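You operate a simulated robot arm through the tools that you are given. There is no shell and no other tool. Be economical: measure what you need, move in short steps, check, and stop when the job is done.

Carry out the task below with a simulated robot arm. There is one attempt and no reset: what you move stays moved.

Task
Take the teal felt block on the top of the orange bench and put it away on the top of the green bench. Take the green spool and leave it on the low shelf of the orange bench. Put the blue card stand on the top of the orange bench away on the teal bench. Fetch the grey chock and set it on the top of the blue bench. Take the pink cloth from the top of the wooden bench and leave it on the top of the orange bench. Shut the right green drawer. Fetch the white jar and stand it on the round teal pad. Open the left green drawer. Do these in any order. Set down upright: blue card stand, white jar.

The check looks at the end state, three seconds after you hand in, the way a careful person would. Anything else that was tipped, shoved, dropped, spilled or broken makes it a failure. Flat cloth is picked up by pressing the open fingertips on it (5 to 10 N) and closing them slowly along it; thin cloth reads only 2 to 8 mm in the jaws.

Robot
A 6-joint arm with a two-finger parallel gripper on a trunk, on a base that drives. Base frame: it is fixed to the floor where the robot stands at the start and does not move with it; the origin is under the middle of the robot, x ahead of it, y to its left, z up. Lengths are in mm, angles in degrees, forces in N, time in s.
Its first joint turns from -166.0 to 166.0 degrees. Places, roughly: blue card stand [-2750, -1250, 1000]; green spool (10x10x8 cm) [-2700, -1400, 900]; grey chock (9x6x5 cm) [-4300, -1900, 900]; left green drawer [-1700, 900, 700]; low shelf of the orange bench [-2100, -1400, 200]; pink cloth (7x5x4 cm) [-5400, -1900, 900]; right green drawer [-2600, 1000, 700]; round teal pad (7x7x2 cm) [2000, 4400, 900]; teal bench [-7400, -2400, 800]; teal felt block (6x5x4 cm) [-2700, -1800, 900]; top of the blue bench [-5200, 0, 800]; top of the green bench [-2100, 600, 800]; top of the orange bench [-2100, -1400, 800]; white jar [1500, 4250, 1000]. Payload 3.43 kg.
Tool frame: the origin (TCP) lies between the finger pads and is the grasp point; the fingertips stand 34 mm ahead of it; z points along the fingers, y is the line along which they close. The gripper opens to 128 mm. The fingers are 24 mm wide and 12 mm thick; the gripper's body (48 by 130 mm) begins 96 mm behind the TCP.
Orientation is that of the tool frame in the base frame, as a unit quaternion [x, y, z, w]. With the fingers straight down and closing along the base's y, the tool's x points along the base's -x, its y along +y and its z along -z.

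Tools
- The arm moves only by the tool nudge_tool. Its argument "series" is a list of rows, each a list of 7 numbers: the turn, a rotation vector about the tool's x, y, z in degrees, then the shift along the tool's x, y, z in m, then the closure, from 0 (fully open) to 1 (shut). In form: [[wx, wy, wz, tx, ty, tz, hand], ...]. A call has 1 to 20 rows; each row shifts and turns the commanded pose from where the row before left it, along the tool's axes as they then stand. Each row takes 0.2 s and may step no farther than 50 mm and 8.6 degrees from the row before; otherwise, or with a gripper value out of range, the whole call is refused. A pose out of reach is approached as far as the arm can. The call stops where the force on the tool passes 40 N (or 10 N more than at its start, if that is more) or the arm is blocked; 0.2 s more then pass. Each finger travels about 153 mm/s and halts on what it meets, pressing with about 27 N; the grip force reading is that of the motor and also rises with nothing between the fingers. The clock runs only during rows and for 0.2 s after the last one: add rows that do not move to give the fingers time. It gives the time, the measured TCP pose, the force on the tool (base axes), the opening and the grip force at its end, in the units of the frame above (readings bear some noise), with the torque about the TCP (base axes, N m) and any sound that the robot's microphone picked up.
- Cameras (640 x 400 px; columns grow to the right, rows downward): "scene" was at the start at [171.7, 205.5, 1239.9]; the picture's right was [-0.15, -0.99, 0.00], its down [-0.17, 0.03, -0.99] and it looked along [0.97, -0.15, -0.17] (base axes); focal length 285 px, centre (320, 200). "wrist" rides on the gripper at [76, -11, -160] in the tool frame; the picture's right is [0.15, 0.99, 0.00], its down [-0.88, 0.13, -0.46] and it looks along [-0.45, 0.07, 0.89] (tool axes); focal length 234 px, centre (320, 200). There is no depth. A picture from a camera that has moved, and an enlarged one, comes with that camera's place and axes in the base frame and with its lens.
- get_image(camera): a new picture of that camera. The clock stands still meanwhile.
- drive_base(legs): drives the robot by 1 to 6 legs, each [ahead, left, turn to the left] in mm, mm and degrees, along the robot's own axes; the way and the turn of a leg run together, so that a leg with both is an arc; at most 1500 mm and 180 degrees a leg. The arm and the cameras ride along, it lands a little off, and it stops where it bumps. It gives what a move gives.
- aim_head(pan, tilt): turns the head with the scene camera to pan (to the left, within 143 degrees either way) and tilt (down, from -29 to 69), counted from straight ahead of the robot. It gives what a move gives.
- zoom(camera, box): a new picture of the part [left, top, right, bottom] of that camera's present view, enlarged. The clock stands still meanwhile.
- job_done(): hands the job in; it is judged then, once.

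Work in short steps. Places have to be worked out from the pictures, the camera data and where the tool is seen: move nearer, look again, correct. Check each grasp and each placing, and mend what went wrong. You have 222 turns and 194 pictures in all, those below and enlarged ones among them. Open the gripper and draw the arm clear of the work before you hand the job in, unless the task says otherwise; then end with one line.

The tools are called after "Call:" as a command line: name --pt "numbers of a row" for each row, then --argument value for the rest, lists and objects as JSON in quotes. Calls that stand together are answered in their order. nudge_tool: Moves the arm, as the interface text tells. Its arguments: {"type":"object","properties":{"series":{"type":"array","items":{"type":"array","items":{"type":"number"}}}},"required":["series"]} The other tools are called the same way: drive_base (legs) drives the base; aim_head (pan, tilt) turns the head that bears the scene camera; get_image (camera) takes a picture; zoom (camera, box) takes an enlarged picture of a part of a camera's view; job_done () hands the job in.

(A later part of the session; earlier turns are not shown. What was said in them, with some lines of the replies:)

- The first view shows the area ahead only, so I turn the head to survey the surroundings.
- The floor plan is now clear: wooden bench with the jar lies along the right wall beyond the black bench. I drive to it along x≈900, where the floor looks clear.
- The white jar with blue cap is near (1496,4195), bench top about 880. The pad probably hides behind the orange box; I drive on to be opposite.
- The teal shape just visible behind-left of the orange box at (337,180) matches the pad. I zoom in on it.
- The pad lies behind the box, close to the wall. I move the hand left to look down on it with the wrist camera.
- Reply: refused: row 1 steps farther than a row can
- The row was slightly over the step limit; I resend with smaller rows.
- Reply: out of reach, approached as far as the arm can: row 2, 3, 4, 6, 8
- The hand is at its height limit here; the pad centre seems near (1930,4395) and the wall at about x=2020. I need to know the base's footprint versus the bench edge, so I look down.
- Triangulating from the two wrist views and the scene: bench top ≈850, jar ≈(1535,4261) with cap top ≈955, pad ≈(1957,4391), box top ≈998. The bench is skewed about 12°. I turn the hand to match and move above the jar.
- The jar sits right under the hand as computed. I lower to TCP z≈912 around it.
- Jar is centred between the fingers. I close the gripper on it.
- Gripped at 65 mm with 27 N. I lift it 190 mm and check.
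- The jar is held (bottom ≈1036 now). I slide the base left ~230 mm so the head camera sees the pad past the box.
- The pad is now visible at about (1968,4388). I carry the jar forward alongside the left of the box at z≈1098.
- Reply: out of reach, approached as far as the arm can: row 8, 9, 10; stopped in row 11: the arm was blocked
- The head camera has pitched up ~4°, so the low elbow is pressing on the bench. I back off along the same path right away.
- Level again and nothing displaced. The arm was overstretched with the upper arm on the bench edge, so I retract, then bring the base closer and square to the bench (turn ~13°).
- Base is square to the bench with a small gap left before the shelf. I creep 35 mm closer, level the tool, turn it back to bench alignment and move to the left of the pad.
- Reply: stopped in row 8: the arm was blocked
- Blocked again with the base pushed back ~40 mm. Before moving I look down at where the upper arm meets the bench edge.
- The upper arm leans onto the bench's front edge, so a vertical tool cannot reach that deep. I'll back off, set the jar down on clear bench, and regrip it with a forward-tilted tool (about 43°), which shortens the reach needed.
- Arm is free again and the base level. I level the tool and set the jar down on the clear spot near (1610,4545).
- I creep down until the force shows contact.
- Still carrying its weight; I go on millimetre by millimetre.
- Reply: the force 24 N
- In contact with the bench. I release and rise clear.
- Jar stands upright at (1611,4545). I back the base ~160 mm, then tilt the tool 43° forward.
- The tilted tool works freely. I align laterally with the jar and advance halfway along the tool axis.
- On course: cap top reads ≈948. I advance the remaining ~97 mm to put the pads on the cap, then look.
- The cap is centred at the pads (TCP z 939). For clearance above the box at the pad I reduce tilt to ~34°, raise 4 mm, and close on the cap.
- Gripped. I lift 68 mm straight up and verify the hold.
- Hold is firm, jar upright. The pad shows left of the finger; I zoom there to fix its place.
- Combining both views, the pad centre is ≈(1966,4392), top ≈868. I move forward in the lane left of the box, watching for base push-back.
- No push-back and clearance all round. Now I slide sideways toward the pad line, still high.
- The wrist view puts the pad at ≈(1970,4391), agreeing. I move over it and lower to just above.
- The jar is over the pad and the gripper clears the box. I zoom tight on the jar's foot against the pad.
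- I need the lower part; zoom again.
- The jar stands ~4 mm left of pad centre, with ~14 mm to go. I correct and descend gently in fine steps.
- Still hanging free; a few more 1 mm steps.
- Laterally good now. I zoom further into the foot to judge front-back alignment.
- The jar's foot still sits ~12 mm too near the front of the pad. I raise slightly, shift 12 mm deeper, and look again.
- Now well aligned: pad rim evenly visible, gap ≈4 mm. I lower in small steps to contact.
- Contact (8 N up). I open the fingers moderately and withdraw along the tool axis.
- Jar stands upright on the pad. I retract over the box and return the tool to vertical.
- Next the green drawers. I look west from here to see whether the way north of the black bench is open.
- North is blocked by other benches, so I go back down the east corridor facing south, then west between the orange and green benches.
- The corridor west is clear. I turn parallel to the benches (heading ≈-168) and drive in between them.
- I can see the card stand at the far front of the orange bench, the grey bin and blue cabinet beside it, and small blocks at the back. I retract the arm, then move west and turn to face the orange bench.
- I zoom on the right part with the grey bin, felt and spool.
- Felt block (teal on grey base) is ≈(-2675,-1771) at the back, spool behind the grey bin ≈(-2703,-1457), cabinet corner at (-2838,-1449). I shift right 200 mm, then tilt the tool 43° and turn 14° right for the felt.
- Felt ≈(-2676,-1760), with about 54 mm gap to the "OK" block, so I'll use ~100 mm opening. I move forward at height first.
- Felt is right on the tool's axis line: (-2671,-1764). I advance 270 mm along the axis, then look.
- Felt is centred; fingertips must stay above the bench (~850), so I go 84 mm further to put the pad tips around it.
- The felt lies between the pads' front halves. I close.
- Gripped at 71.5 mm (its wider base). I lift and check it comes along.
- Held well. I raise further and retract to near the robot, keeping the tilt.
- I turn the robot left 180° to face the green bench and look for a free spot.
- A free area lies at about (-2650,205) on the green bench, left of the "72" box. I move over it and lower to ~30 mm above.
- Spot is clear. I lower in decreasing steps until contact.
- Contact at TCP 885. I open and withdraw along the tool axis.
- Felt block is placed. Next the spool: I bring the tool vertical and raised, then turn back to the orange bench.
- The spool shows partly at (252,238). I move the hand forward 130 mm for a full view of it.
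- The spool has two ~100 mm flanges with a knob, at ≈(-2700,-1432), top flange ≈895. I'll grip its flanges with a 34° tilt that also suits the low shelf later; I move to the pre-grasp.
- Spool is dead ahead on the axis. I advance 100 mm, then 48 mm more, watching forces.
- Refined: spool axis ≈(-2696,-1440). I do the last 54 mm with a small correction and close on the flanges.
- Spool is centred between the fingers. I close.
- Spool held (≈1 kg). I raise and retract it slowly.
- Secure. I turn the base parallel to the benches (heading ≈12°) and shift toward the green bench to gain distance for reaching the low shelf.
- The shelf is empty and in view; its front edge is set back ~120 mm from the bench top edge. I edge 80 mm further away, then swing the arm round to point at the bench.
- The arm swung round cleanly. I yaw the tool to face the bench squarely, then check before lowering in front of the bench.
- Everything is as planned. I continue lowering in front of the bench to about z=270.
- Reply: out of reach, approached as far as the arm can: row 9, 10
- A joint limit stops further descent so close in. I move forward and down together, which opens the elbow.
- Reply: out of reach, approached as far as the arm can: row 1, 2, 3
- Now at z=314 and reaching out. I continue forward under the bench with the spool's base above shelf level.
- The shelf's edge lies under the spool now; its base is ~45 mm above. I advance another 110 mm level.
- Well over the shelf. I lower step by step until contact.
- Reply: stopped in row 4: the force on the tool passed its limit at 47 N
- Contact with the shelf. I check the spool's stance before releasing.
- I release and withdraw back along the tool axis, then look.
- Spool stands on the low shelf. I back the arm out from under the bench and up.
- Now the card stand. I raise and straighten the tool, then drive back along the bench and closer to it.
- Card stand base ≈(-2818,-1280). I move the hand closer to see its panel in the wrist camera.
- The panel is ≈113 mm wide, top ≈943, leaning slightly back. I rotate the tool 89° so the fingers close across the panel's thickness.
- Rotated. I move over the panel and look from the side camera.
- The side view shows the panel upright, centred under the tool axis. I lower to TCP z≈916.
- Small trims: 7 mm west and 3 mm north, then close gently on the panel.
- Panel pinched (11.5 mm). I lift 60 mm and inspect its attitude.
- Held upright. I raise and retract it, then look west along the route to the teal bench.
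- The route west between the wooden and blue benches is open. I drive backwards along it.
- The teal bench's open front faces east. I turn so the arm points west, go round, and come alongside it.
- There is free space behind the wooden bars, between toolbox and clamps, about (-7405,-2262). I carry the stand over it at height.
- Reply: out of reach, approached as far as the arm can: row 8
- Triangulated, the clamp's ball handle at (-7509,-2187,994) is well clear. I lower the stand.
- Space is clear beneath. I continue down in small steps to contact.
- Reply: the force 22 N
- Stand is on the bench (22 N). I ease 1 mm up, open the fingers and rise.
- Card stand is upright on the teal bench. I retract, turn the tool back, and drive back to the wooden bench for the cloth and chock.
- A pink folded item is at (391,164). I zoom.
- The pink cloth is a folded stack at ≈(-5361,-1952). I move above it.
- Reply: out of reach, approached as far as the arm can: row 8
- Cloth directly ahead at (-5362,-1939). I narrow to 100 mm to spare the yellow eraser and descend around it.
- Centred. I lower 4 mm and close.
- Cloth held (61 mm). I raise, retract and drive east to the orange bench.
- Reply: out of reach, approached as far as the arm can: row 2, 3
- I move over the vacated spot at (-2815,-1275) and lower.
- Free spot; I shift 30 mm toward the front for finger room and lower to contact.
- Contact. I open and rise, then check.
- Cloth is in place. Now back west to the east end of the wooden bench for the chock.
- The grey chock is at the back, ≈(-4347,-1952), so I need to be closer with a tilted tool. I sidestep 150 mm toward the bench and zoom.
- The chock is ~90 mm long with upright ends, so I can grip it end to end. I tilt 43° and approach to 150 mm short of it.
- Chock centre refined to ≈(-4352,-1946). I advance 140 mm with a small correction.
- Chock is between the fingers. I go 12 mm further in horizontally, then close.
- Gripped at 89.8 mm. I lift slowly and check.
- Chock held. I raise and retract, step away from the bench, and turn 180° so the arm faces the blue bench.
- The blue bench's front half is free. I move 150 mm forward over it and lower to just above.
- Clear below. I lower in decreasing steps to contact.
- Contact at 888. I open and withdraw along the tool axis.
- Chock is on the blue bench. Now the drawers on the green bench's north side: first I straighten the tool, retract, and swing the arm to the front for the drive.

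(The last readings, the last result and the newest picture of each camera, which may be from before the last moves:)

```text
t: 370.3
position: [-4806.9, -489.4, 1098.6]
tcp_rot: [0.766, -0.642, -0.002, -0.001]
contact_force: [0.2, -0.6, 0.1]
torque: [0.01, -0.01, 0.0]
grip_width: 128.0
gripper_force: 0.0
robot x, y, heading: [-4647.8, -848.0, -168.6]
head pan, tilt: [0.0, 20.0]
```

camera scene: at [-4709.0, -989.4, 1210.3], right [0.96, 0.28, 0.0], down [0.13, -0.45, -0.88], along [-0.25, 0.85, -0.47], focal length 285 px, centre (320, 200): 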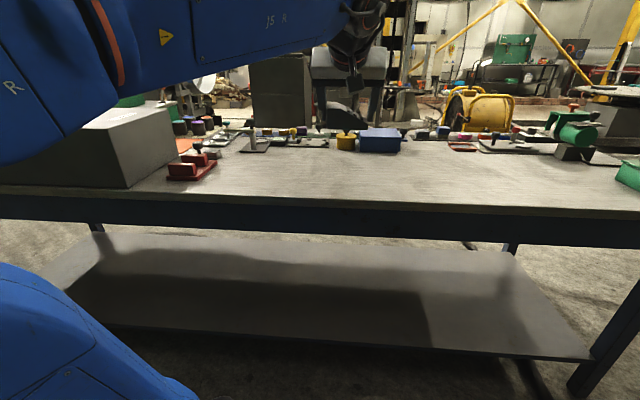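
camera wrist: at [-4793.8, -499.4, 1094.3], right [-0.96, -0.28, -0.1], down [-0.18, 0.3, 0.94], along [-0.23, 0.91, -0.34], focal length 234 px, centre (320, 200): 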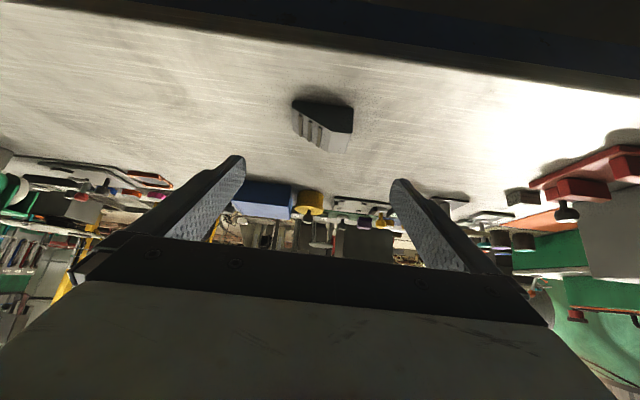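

I swing the arm to the front in arc steps.

Call:
nudge_tool --pt "0 0 -6.9 -0.0089 0.0466 0 0" --pt "0 0 -6.9 -0.0089 0.0466 0 0" --pt "0 0 -6.9 -0.0089 0.0466 0 0" --pt "0 0 -6.9 -0.0089 0.0466 0 0" --pt "0 0 -6.9 -0.0089 0.0466 0 0" --pt "0 0 -6.9 -0.0089 0.0466 0 0" --pt "0 0 -6.9 -0.0089 0.0466 0 0" --pt "0 0 -6.9 -0.0089 0.0466 0 0" --pt "0 0 -6.9 -0.0089 0.0466 0 0" --pt "0 0 -6.9 -0.0089 0.0466 0 0" --pt "0 0 -6.9 -0.0089 0.0466 0 0" --pt "0 0 -6.9 -0.0089 0.0466 0 0" --pt "0 0 0 0 0 0 0"

Call:
drive_base --legs '[[-1370, 0, 0], [0, 0, -90]]'

Call:
get_image --camera "scene"

```text
t: 373.1
position: [-5221.9, -806.2, 1098.3]
tcp_rot: [1.0, 0.026, -0.001, -0.003]
contact_force: [0.7, -0.1, -0.6]
torque: [0.0, -0.02, 0.01]
grip_width: 128.0
gripper_force: 0.0
robot x, y, heading: [-4649.5, -844.2, -168.7]
head pan, tilt: [0.0, 20.0]
```

```text
t: 383.8
position: [-3277.8, 3.2, 1096.8]
tcp_rot: [0.731, -0.682, 0.001, -0.002]
contact_force: [-0.3, 0.1, 0.5]
torque: [-0.02, 0.01, -0.02]
grip_width: 128.2
gripper_force: 0.0
robot x, y, heading: [-3306.9, -575.1, 102.2]
head pan, tilt: [0.0, 20.0]
```

```text
63 pictures are left
camera scene: at [-3557.7, -450.4, 1223.2], right [0.98, 0.21, 0.0], down [0.07, -0.33, -0.94], along [-0.2, 0.92, -0.34], focal length 285 px, centre (320, 200)
```

scene: 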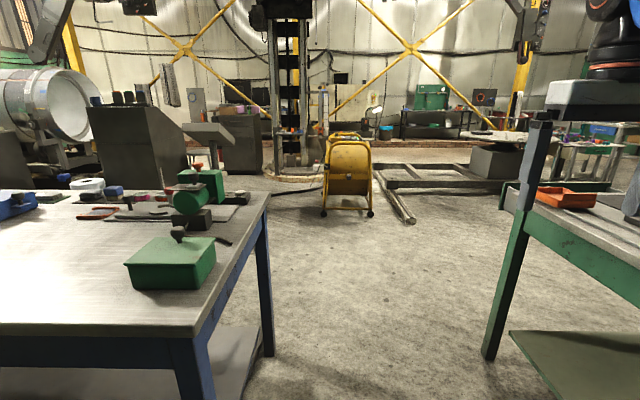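

The lane is clear (reel and beam lie beyond y=2400). I drive north 2000 mm and turn to face the green bench's north side.

Call:
drive_base --legs '[[1500, 0, 0], [520, 0, 0], [0, 0, -90], [0, 0, -90]]'

Call:
aim_head --pan 40 --tilt 22

Call:
get_image --camera "scene"

```text
t: 401.5
position: [-3770.8, 819.2, 1097.2]
tcp_rot: [0.688, 0.726, -0.002, -0.001]
contact_force: [0.1, -0.1, -0.6]
torque: [-0.03, 0.02, 0.03]
grip_width: 128.0
gripper_force: 0.0
robot x, y, heading: [-3732.7, 1395.5, -78.5]
head pan, tilt: [0.0, 20.0]
```

```text
t: 402.5
position: [-3772.1, 819.7, 1096.7]
tcp_rot: [0.688, 0.725, -0.003, -0.002]
contact_force: [-0.3, 0.1, 0.1]
torque: [-0.03, -0.01, 0.01]
grip_width: 127.7
gripper_force: 0.0
robot x, y, heading: [-3734.4, 1394.9, -78.4]
head pan, tilt: [40.0, 22.0]
```

```text
62 pictures are left
camera scene: at [-3430.3, 1299.9, 1219.9], right [-0.62, -0.78, 0.0], down [-0.29, 0.23, -0.93], along [0.72, -0.58, -0.37], focal length 285 px, centre (320, 200)
```

scene: 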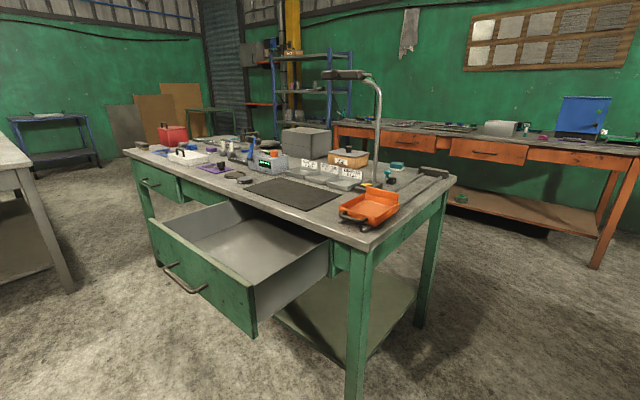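

The right drawer is open ~230 mm (front centre ≈(-2606,1137), handle ≈(-2612,1170,673)); the left one is shut. I position the robot facing the right drawer.

Call:
drive_base --legs '[[-367, 0, 0], [0, 1055, 0]]'

Call:
aim_head --pan -5 --tilt 30

Call:
get_image --camera "scene"

```text
t: 409.9
position: [-2805.0, 1389.4, 1096.2]
tcp_rot: [0.688, 0.726, -0.003, -0.001]
contact_force: [-0.2, -0.4, -0.6]
torque: [-0.01, 0.01, 0.01]
grip_width: 127.9
gripper_force: 0.0
robot x, y, heading: [-2771.5, 1966.9, -78.6]
head pan, tilt: [40.0, 22.0]
```

```text
t: 411.1
position: [-2807.2, 1389.0, 1098.3]
tcp_rot: [0.688, 0.726, -0.002, -0.001]
contact_force: [-0.2, 0.0, 0.1]
torque: [0.03, 0.0, -0.01]
grip_width: 127.9
gripper_force: 0.1
robot x, y, heading: [-2769.4, 1962.0, -78.6]
head pan, tilt: [-5.0, 30.0]
```

```text
61 pictures are left
camera scene: at [-2527.3, 1837.6, 1207.1], right [-0.99, -0.11, 0.0], down [-0.06, 0.5, -0.87], along [0.1, -0.86, -0.5], focal length 285 px, centre (320, 200)
```

scene: 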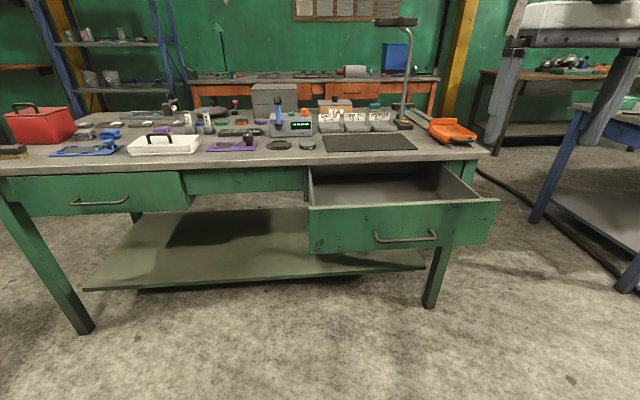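

Triangulated: right handle ≈(-2689,1183,718), left handle ≈(-1690,1089,725). I close the fingers, tilt 43°, and come up in front of the right drawer's panel above its handle.

Call:
nudge_tool --pt "0 0 -8.2 0 0 0 0.5" --pt "0 -8.6 0 0 0 0 1" --pt "0 -8.6 0 0 0 0 1" --pt "0 -8.6 0 0 0 0 1" --pt "0 -8.6 0 0 0 0 1" --pt "0 -8.6 0 0 0 0 1" --pt "0 0 0 0.0099 0.0091 0.042 1" --pt "0 0 0 0.0099 0.0091 0.042 1" --pt "0 0 0 0.0099 0.0091 0.042 1" --pt "0 0 0 0.0099 0.0091 0.042 1" --pt "0 0 0 0.0099 0.0091 0.042 1" --pt "0 0 0 0.0099 0.0091 0.042 1" --pt "0 0 0 0.0099 0.0091 0.042 1" --pt "0 0 0 0.0099 0.0091 0.042 1" --pt "0 0 0 0 0 0 1"

Call:
get_image --camera "scene"

Call:
get_image --camera "wrist"

```text
t: 414.3
position: [-2704.6, 1233.8, 795.9]
tcp_rot: [0.589, 0.719, -0.235, 0.282]
contact_force: [0.0, -1.1, 0.2]
torque: [0.0, 0.02, -0.03]
grip_width: 0.2
gripper_force: 26.6
robot x, y, heading: [-2768.8, 1965.5, -78.9]
head pan, tilt: [-5.0, 30.0]
```

```text
60 pictures are left
camera scene: at [-2527.4, 1837.7, 1207.1], right [-0.99, -0.11, 0.0], down [-0.06, 0.5, -0.87], along [0.1, -0.86, -0.5], focal length 285 px, centre (320, 200)
```

scene: 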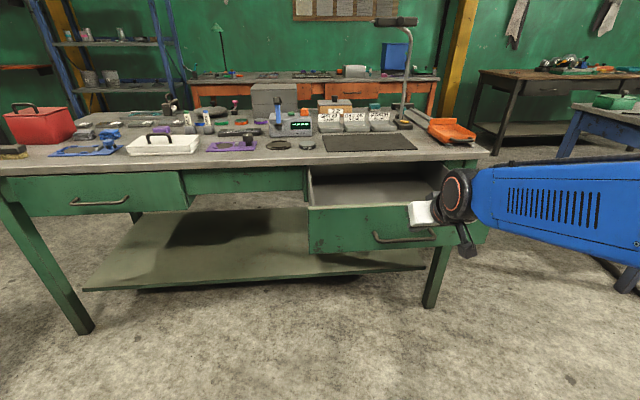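

```text
59 pictures are left
camera wrist: at [-2746.2, 1392.8, 862.2], right [0.95, 0.3, -0.11], down [0.2, -0.3, 0.93], along [0.25, -0.91, -0.34], focal length 234 px, centre (320, 200)
```

wrist: 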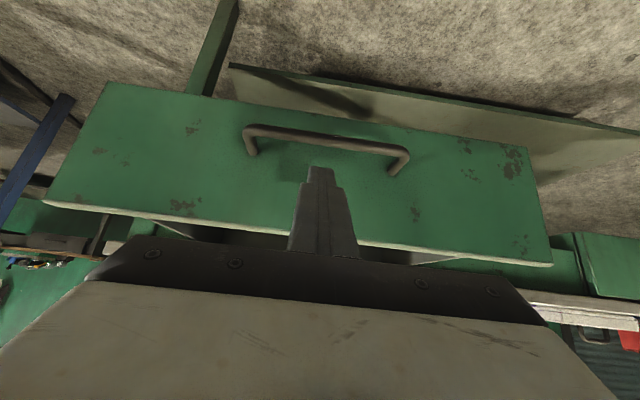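

Fingertips point at the panel just above the handle. I push forward horizontally.

Call:
nudge_tool --pt "0 0 0 -0.0146 0 0.0136 1" --pt "0 0 0 -0.0146 0 0.0136 1" --pt "0 0 0 -0.0146 0 0.0136 1" --pt "0 0 0 -0.0146 0 0.0136 1" --pt "0 0 0 -0.0146 0 0.0136 1" --pt "0 0 0 -0.0146 0 0.0136 1" --pt "0 0 0 -0.0146 0 0.0136 1" --pt "0 0 0 0 0 0 1"

Call:
get_image --camera "wrist"

```text
t: 416.1
position: [-2675.3, 1097.8, 796.7]
tcp_rot: [0.589, 0.719, -0.236, 0.283]
contact_force: [-0.2, -0.6, -0.1]
torque: [0.01, 0.01, -0.01]
grip_width: 0.0
gripper_force: 26.7
robot x, y, heading: [-2765.9, 1962.7, -78.7]
head pan, tilt: [-5.0, 30.0]
```

```text
58 pictures are left
camera wrist: at [-2718.1, 1256.5, 862.1], right [0.95, 0.3, -0.11], down [0.2, -0.3, 0.93], along [0.25, -0.91, -0.34], focal length 234 px, centre (320, 200)
```

wrist: 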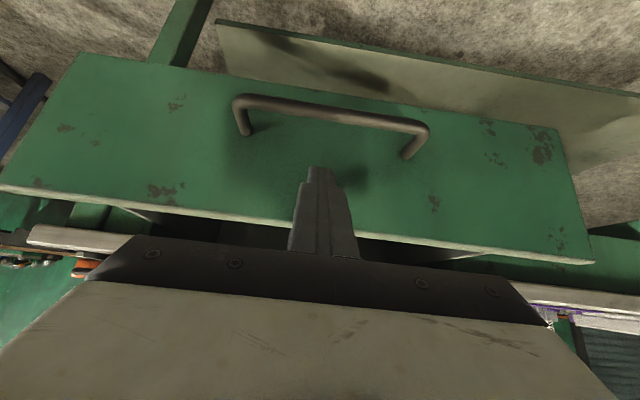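

No force shows; I check the scene to see whether the drawer already moves with me.

Call:
get_image --camera "scene"

```text
57 pictures are left
camera scene: at [-2527.4, 1837.6, 1207.1], right [-0.99, -0.11, 0.0], down [-0.06, 0.5, -0.87], along [0.1, -0.86, -0.5], focal length 285 px, centre (320, 200)
```

scene: 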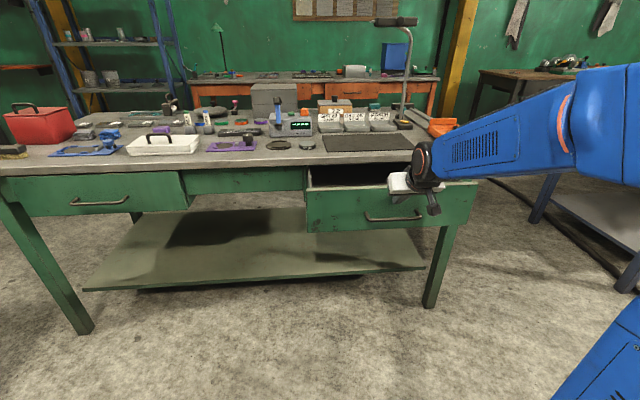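

The drawer is sliding in smoothly. I keep pushing until it resists.

Call:
nudge_tool --pt "0 0 0 -0.0146 0 0.0136 1" --pt "0 0 0 -0.0146 0 0.0136 1" --pt "0 0 0 -0.0146 0 0.0136 1" --pt "0 0 0 -0.0146 0 0.0136 1" --pt "0 0 0 -0.0146 0 0.0136 1" --pt "0 0 0 -0.0146 0 0.0136 1" --pt "0 0 0 -0.0073 0 0.0068 1" --pt "0 0 0 -0.0073 0 0.0068 1" --pt "0 0 0 -0.0073 0 0.0068 1" --pt "0 0 0 -0.0073 0 0.0068 1" --pt "0 0 0 0 0 0 1"

Call:
get_image --camera "scene"

```text
t: 418.5
position: [-2645.0, 941.5, 797.7]
tcp_rot: [0.589, 0.72, -0.234, 0.283]
contact_force: [-0.3, 0.4, -0.1]
torque: [-0.02, 0.01, -0.02]
grip_width: 0.1
gripper_force: 27.0
robot x, y, heading: [-2768.2, 1964.9, -78.8]
head pan, tilt: [-5.0, 30.0]
```

```text
56 pictures are left
camera scene: at [-2527.4, 1837.6, 1207.1], right [-0.99, -0.11, 0.0], down [-0.06, 0.5, -0.87], along [0.1, -0.86, -0.5], focal length 285 px, centre (320, 200)
```

scene: 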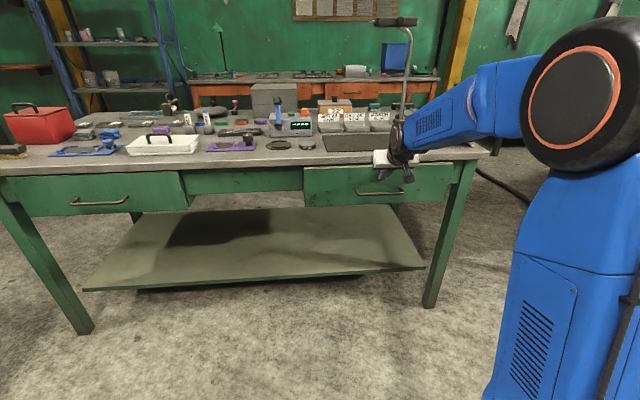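

Almost closed. I push the last millimetres until the force rises.

Call:
nudge_tool --pt "0 0 0 -0.0073 0 0.0068 1" --pt "0 0 0 -0.0073 0 0.0068 1" --pt "0 0 0 -0.0037 0 0.0034 1" --pt "0 0 0 -0.0037 0 0.0034 1" --pt "0 0 0 -0.0037 0 0.0034 1" --pt "0 0 0 0 0 0 1"

Call:
zoom --camera "scene" --box '[280, 130, 500, 240]'

```text
t: 419.2
position: [-2640.7, 923.0, 797.2]
tcp_rot: [0.59, 0.72, -0.233, 0.281]
contact_force: [-2.5, 14.9, 4.9]
torque: [0.1, -0.02, 0.0]
grip_width: 0.2
gripper_force: 27.2
robot x, y, heading: [-2768.3, 1965.1, -78.5]
head pan, tilt: [-5.0, 30.0]
stopped in row 3: the force on the tool passed its limit at 53 N (the readings are from after the stop); the commanded pose is now the measured one
```

```text
2.91 times, centred on (390, 185) of scene
camera zoom: at [-2527.6, 1838.8, 1207.2], right [-0.99, -0.11, 0.0], down [-0.06, 0.5, -0.87], along [0.1, -0.86, -0.5], focal length 829 px, centre (116, 244)
```

zoom: 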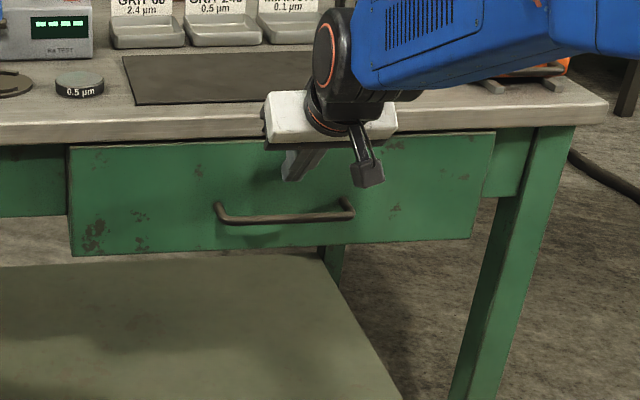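

The right drawer is fully shut. I back off 200 mm and shift left along the bench to the left drawer.

Call:
nudge_tool --pt "0 0 0 0.0292 0 -0.0273 1" --pt "0 0 0 0.0292 0 -0.0273 1" --pt "0 0 0 0.0292 0 -0.0273 1" --pt "0 0 0 0.0292 0 -0.0273 1" --pt "0 0 0 0.0292 0 -0.0273 1" --pt "0 0 0 0.0292 0 -0.0273 1" --pt "0 0 0 0 0 0 1"

Call:
drive_base --legs '[[0, 800, 0]]'

Call:
get_image --camera "scene"

```text
t: 420.8
position: [-2687.2, 1156.0, 797.3]
tcp_rot: [0.59, 0.72, -0.234, 0.28]
contact_force: [-0.6, 0.9, 0.9]
torque: [0.02, 0.0, -0.01]
grip_width: 0.2
gripper_force: 26.9
robot x, y, heading: [-2767.4, 1963.2, -78.4]
head pan, tilt: [-5.0, 30.0]
```

```text
t: 425.1
position: [-1912.6, 1310.3, 797.3]
tcp_rot: [0.592, 0.719, -0.235, 0.28]
contact_force: [-0.3, 0.5, 0.3]
torque: [0.03, 0.01, 0.01]
grip_width: 0.2
gripper_force: 26.7
robot x, y, heading: [-1989.3, 2120.0, -79.1]
head pan, tilt: [-5.0, 30.0]
```

```text
54 pictures are left
camera scene: at [-1749.0, 1991.5, 1207.1], right [-0.99, -0.11, 0.0], down [-0.05, 0.5, -0.87], along [0.09, -0.86, -0.5], focal length 285 px, centre (320, 200)
```

scene: 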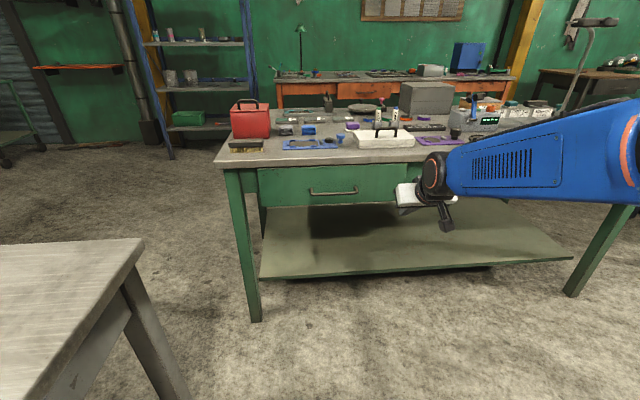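

Left handle now reads ≈(-1704,1123,737). I bring the tool horizontal and roll it 90° so the fingers close vertically on the bar.

Call:
nudge_tool --pt "0 -8.6 0 0 0 0 0.5" --pt "0 -8.6 0 0 0 0 0.5" --pt "0 -8.6 0 0 0 0 0.5" --pt "0 -8.6 0 0 0 0 0.5" --pt "0 -8.6 0 0 0 0 0.5" --pt "0 -4 0 0 0 0 0.5" --pt "0 0 8.2 0 0 0 0.5" --pt "0 0 8.2 0 0 0 0.5" --pt "0 0 8.2 0 0 0 0.5" --pt "0 0 8.2 0 0 0 0.5" --pt "0 0 8.2 0 0 0 0.5" --pt "0 0 8.2 0 0 0 0.5" --pt "0 0 8.2 0 0 0 0.5" --pt "0 0 8.2 0 0 0 0.5" --pt "0 0 8.2 0 0 0 0.5" --pt "0 0 8.2 0 0 0 0.5" --pt "0 0 8.0 0 0 0 0.5" --pt "0 0 0 0 0 0 0.5"

Call:
get_image --camera "wrist"

Call:
get_image --camera "scene"

```text
t: 428.9
position: [-1904.6, 1272.0, 829.0]
tcp_rot: [0.705, 0.069, 0.066, 0.702]
contact_force: [-0.7, 0.7, -0.7]
torque: [0.04, 0.02, 0.0]
grip_width: 64.3
gripper_force: 0.1
out of reach, approached as far as the arm can: row 4, 5, 6
robot x, y, heading: [-1988.9, 2115.2, -79.0]
head pan, tilt: [-5.0, 30.0]
```

```text
53 pictures are left
camera wrist: at [-1861.2, 1442.7, 817.0], right [0.15, 0.03, 0.99], down [-0.95, 0.28, 0.14], along [-0.27, -0.96, 0.07], focal length 234 px, centre (320, 200)
```

wrist: 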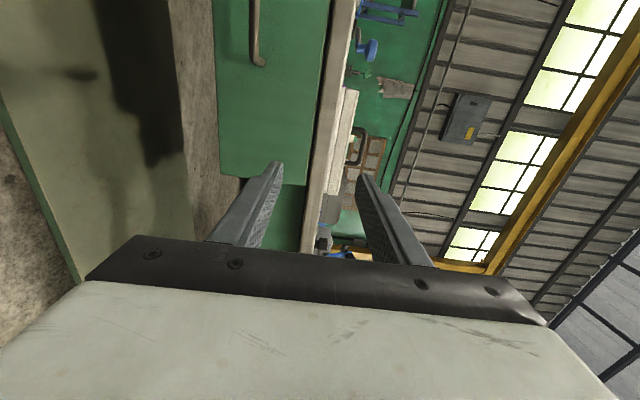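

```text
52 pictures are left
camera scene: at [-1749.0, 1991.5, 1207.1], right [-0.99, -0.11, 0.0], down [-0.05, 0.5, -0.87], along [0.09, -0.86, -0.5], focal length 285 px, centre (320, 200)
```

scene: 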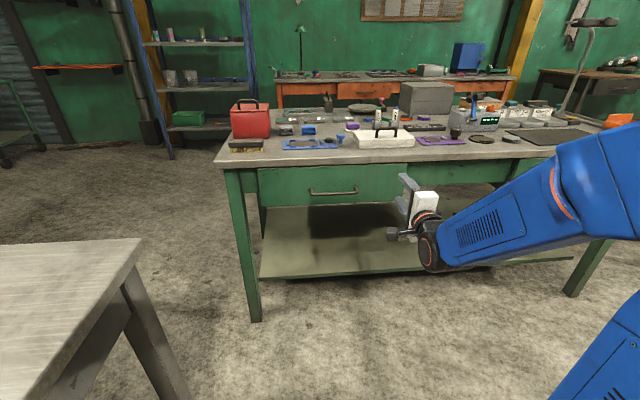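

The tool is horizontal with vertical closing. I move in front of the handle, 90 mm short.

Call:
nudge_tool --pt "0 0 0 0.0338 -0.0184 0.019 0.4" --pt "0 0 0 0.0338 -0.0184 0.019 0.4" --pt "0 0 0 0.0338 -0.0184 0.019 0.4" --pt "0 0 0 0.0338 -0.0184 0.019 0.4" --pt "0 0 0 0.0338 -0.0184 0.019 0.4" --pt "0 0 0 0 0 0 0.4"

Call:
get_image --camera "wrist"

Call:
get_image --camera "scene"

```text
t: 430.3
position: [-1722.4, 1212.1, 733.6]
tcp_rot: [0.704, 0.07, 0.065, 0.703]
contact_force: [1.0, -0.6, -0.3]
torque: [0.02, 0.0, 0.0]
grip_width: 76.5
gripper_force: 0.0
robot x, y, heading: [-1989.3, 2115.2, -78.9]
head pan, tilt: [-5.0, 30.0]
```

```text
51 pictures are left
camera wrist: at [-1678.0, 1382.2, 722.2], right [0.15, 0.03, 0.99], down [-0.95, 0.28, 0.14], along [-0.27, -0.96, 0.07], focal length 234 px, centre (320, 200)
```

wrist: 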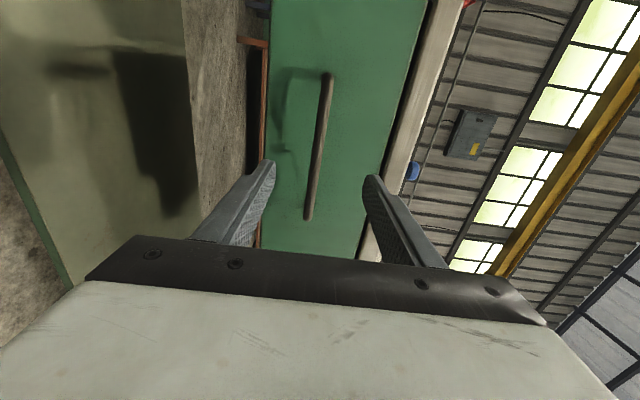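

```text
50 pictures are left
camera scene: at [-1748.9, 1991.6, 1207.1], right [-0.99, -0.11, 0.0], down [-0.05, 0.5, -0.87], along [0.09, -0.86, -0.5], focal length 285 px, centre (320, 200)
```

scene: 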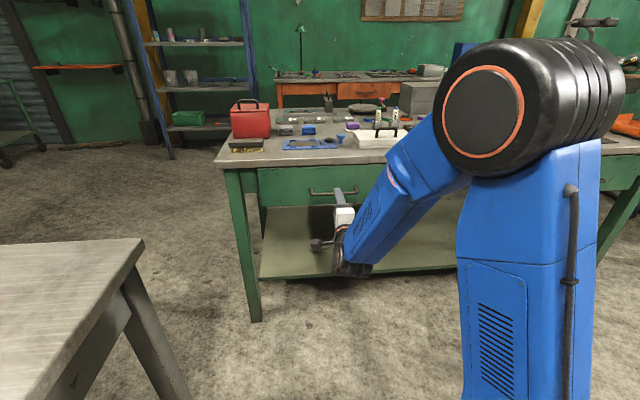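

Bar is at the right height (z≈732), midpoint slightly left. I advance 78 mm so the fingers straddle it.

Call:
nudge_tool --pt "0 0 0 0.012 0 0.02 0.4" --pt "0 0 0 0 0 0.03 0.4" --pt "0 0 0 0 0 0.018 0.4" --pt "0 0 0 0 0 0.01 0.4" --pt "0 0 0 0 0 0 0.4"

Call:
get_image --camera "wrist"

```text
t: 431.5
position: [-1694.8, 1137.0, 735.3]
tcp_rot: [0.705, 0.07, 0.065, 0.702]
contact_force: [-0.1, -0.3, -0.8]
torque: [0.02, 0.0, -0.01]
grip_width: 76.8
gripper_force: 0.0
robot x, y, heading: [-1989.7, 2117.4, -78.9]
head pan, tilt: [-5.0, 30.0]
```

```text
49 pictures are left
camera wrist: at [-1651.4, 1307.7, 723.0], right [0.15, 0.03, 0.99], down [-0.95, 0.28, 0.14], along [-0.27, -0.96, 0.07], focal length 234 px, centre (320, 200)
```

wrist: 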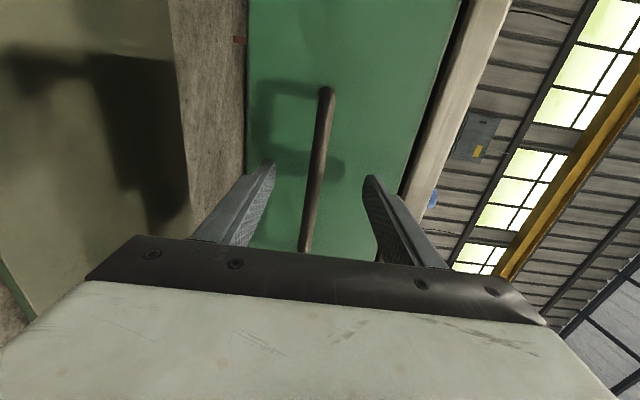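

The bar lies between the pads near TCP depth. I close on it.

Call:
nudge_tool --pt "0 0 0 0 0 0 0.6" --pt "0 0 0 0 0 0 0.8" --pt "0 0 0 0 0 0 0.95" --pt "0 0 0 0 0 0 1" --pt "0 0 0 0 0 0 1"

```text
t: 432.6
position: [-1695.4, 1137.6, 729.5]
tcp_rot: [0.708, 0.07, 0.065, 0.7]
contact_force: [0.5, -0.2, -8.6]
torque: [0.25, -0.61, -0.25]
grip_width: 11.5
gripper_force: 45.0
robot x, y, heading: [-1989.9, 2112.0, -79.0]
head pan, tilt: [-5.0, 30.0]
stopped in row 5: the force on the tool passed its limit at 42 N (the readings are from after the stop); the commanded pose is now the measured one
```

Bar gripped (11.5 mm). I pull straight back.

Call:
nudge_tool --pt "0 0 0 0 0 -0.01 1" --pt "0 0 0 0 0 -0.02 1" --pt "0 0 0 0 0 -0.02 1" --pt "0 0 0 0 0 -0.02 1" --pt "0 0 0 0 0 -0.02 1" --pt "0 0 0 0 0 -0.02 1" --pt "0 0 0 0 0 -0.02 1" --pt "0 0 0 0 0 0 1"

Call:
get_image --camera "scene"

```text
t: 434.2
position: [-1719.5, 1253.5, 728.5]
tcp_rot: [0.709, 0.072, 0.065, 0.698]
contact_force: [-1.1, -0.1, -11.5]
torque: [0.27, -0.65, 0.65]
grip_width: 11.5
gripper_force: 44.7
robot x, y, heading: [-1992.4, 2120.5, -78.7]
head pan, tilt: [-5.0, 30.0]
stopped in row 7: the force on the tool passed its limit at 43 N (the readings are from after the stop); the commanded pose is now the measured one
```

```text
48 pictures are left
camera scene: at [-1749.0, 1991.2, 1207.1], right [-0.99, -0.11, 0.0], down [-0.05, 0.5, -0.87], along [0.09, -0.86, -0.5], focal length 285 px, centre (320, 200)
```

scene: 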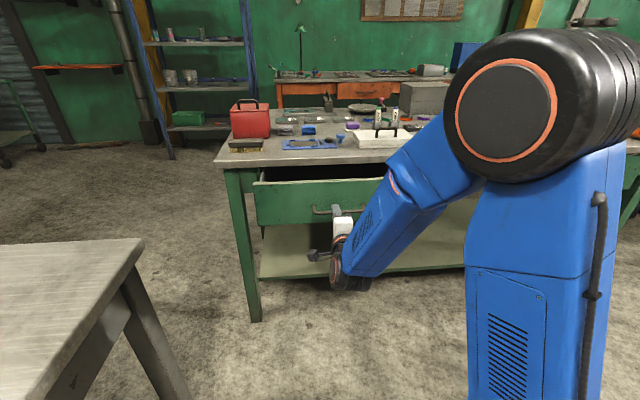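

Drawer is out ~118 mm. I pull on.

Call:
nudge_tool --pt "0 0 0 0 0 -0.015 1" --pt "0 0 0 0 0 -0.015 1" --pt "0 0 0 0 0 -0.015 1" --pt "0 0 0 0 0 -0.015 1" --pt "0 0 0 0 0 -0.015 1" --pt "0 0 0 0 0 -0.015 1" --pt "0 0 0 0 0 -0.015 1" --pt "0 0 0 0 0 -0.015 1" --pt "0 0 0 0 0 -0.015 1" --pt "0 0 0 0 0 0 1"

```text
t: 435.1
position: [-1728.3, 1299.5, 730.1]
tcp_rot: [0.712, 0.069, 0.063, 0.696]
contact_force: [-1.7, 1.1, -9.3]
torque: [0.28, -0.77, 0.38]
grip_width: 11.6
gripper_force: 44.9
out of reach, approached as far as the arm can: row 4
robot x, y, heading: [-1990.3, 2120.1, -78.9]
head pan, tilt: [-5.0, 30.0]
stopped in row 4: the force on the tool passed its limit at 48 N (the readings are from after the stop); the commanded pose is now the measured one
```

The arm nears its folding limit, so I use the base: back 100 mm while holding the handle.

Call:
drive_base --legs '[[-100, 0, 0]]'

Call:
get_image --camera "scene"

```text
t: 436.3
position: [-1749.3, 1399.1, 729.5]
tcp_rot: [0.712, 0.069, 0.062, 0.696]
contact_force: [-8.0, -4.3, -19.2]
torque: [0.38, -0.64, 0.14]
grip_width: 12.0
gripper_force: 44.8
robot x, y, heading: [-2008.9, 2211.4, -78.9]
head pan, tilt: [-5.0, 30.0]
```

```text
47 pictures are left
camera scene: at [-1768.6, 2088.7, 1207.0], right [-0.99, -0.11, 0.0], down [-0.05, 0.5, -0.87], along [0.09, -0.86, -0.5], focal length 285 px, centre (320, 200)
```

scene: 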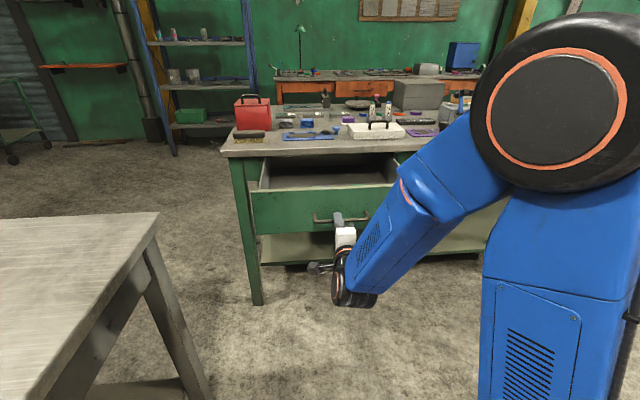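

Drawer is now out ~265 mm. I open the fingers and back away with the base.

Call:
nudge_tool --pt "0 0 0 0 0 0 0.8" --pt "0 0 0 0 0 0 0.6" --pt "0 0 0 0 0 0 0.45" --pt "0 0 0 0 0 0 0.4" --pt "0 0 0 0 0 0 0.4"

Call:
drive_base --legs '[[-130, 0, 0]]'

Call:
get_image --camera "scene"

```text
t: 437.5
position: [-1747.9, 1396.9, 730.3]
tcp_rot: [0.712, 0.069, 0.061, 0.696]
contact_force: [-0.5, 0.3, -0.7]
torque: [-0.01, -0.04, 0.01]
grip_width: 77.0
gripper_force: 0.1
robot x, y, heading: [-2007.9, 2216.3, -79.1]
head pan, tilt: [-5.0, 30.0]
```

```text
t: 438.8
position: [-1773.8, 1526.1, 729.8]
tcp_rot: [0.712, 0.069, 0.062, 0.697]
contact_force: [0.3, 0.8, 0.3]
torque: [0.03, -0.01, 0.0]
grip_width: 76.9
gripper_force: 0.1
robot x, y, heading: [-2030.2, 2342.1, -78.9]
head pan, tilt: [-5.0, 30.0]
```

```text
46 pictures are left
camera scene: at [-1793.6, 2217.6, 1207.1], right [-0.99, -0.11, 0.0], down [-0.05, 0.5, -0.87], along [0.09, -0.86, -0.5], focal length 285 px, centre (320, 200)
```

scene: 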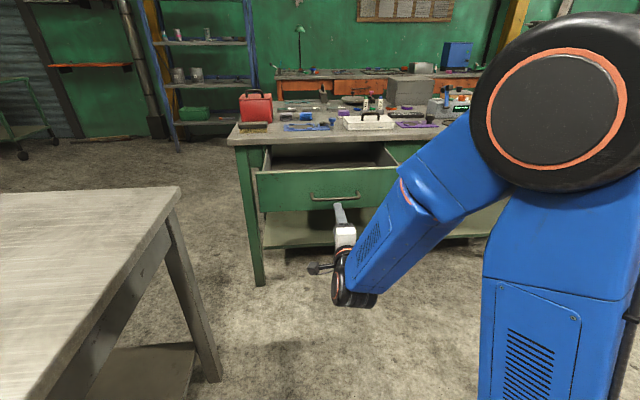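

Left drawer stands open. I check that the right drawer remains shut and the bench top is undisturbed.

Call:
aim_head --pan -45 --tilt 22

Call:
get_image --camera "scene"

```text
t: 439.8
position: [-1774.7, 1526.7, 729.3]
tcp_rot: [0.711, 0.069, 0.062, 0.697]
contact_force: [0.9, -0.1, -0.3]
torque: [0.01, 0.0, 0.0]
grip_width: 76.9
gripper_force: 0.1
robot x, y, heading: [-2035.2, 2344.9, -79.1]
head pan, tilt: [-45.0, 22.0]
```

```text
45 pictures are left
camera scene: at [-1854.9, 2230.6, 1219.9], right [-0.83, 0.56, 0.0], down [0.21, 0.31, -0.93], along [-0.52, -0.77, -0.37], focal length 285 px, centre (320, 200)
```

scene: 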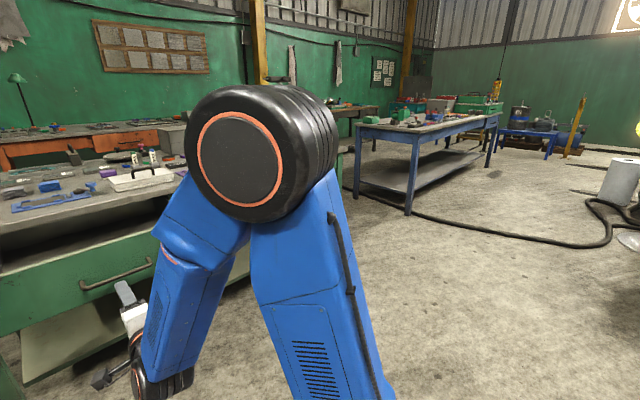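

The arm hides it; I move the base 500 mm west, clear of the drawer, and look.

Call:
drive_base --legs '[[0, -500, 0]]'

Call:
aim_head --pan 10 --tilt 25

Call:
get_image --camera "scene"

```text
t: 442.8
position: [-2260.3, 1432.1, 729.4]
tcp_rot: [0.712, 0.07, 0.063, 0.696]
contact_force: [1.0, -0.5, 0.5]
torque: [-0.01, -0.01, 0.04]
grip_width: 77.0
gripper_force: 0.0
robot x, y, heading: [-2524.1, 2250.2, -79.1]
head pan, tilt: [-45.0, 22.0]
```

```text
t: 444.0
position: [-2260.6, 1430.8, 729.7]
tcp_rot: [0.712, 0.07, 0.063, 0.696]
contact_force: [0.9, 0.0, -0.1]
torque: [0.0, -0.01, 0.0]
grip_width: 76.8
gripper_force: 0.0
robot x, y, heading: [-2522.2, 2246.1, -79.0]
head pan, tilt: [10.0, 25.0]
```

```text
44 pictures are left
camera scene: at [-2257.5, 2126.3, 1215.1], right [-0.93, -0.36, 0.0], down [-0.15, 0.39, -0.91], along [0.33, -0.85, -0.42], focal length 285 px, centre (320, 200)
```

scene: 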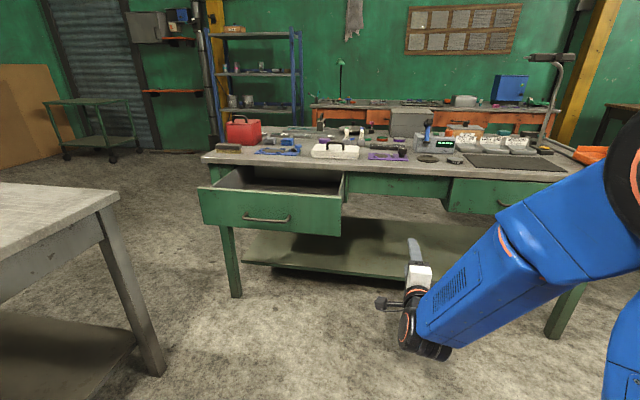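

Both drawers are as asked and everything else was checked when placed. I open the gripper fully, with the arm already clear.

Call:
nudge_tool --pt "0 0 0 0 0 0 0" --pt "0 0 0 0 0 0 0" --pt "0 0 0 0 0 0 0"

```text
t: 444.8
position: [-2259.4, 1431.9, 729.7]
tcp_rot: [0.712, 0.069, 0.063, 0.696]
contact_force: [0.5, 0.2, 0.7]
torque: [0.03, 0.0, 0.01]
grip_width: 127.9
gripper_force: 0.0
robot x, y, heading: [-2521.5, 2245.0, -78.9]
head pan, tilt: [10.0, 25.0]
```

All eight tasks are complete; I hand in.

Call:
job_done

```text
The job is handed in.
```

All eight tasks are done and the job is handed in: each item was seen in its new place after release, and the last view showed the right green drawer shut and the left one open about 265 mm.
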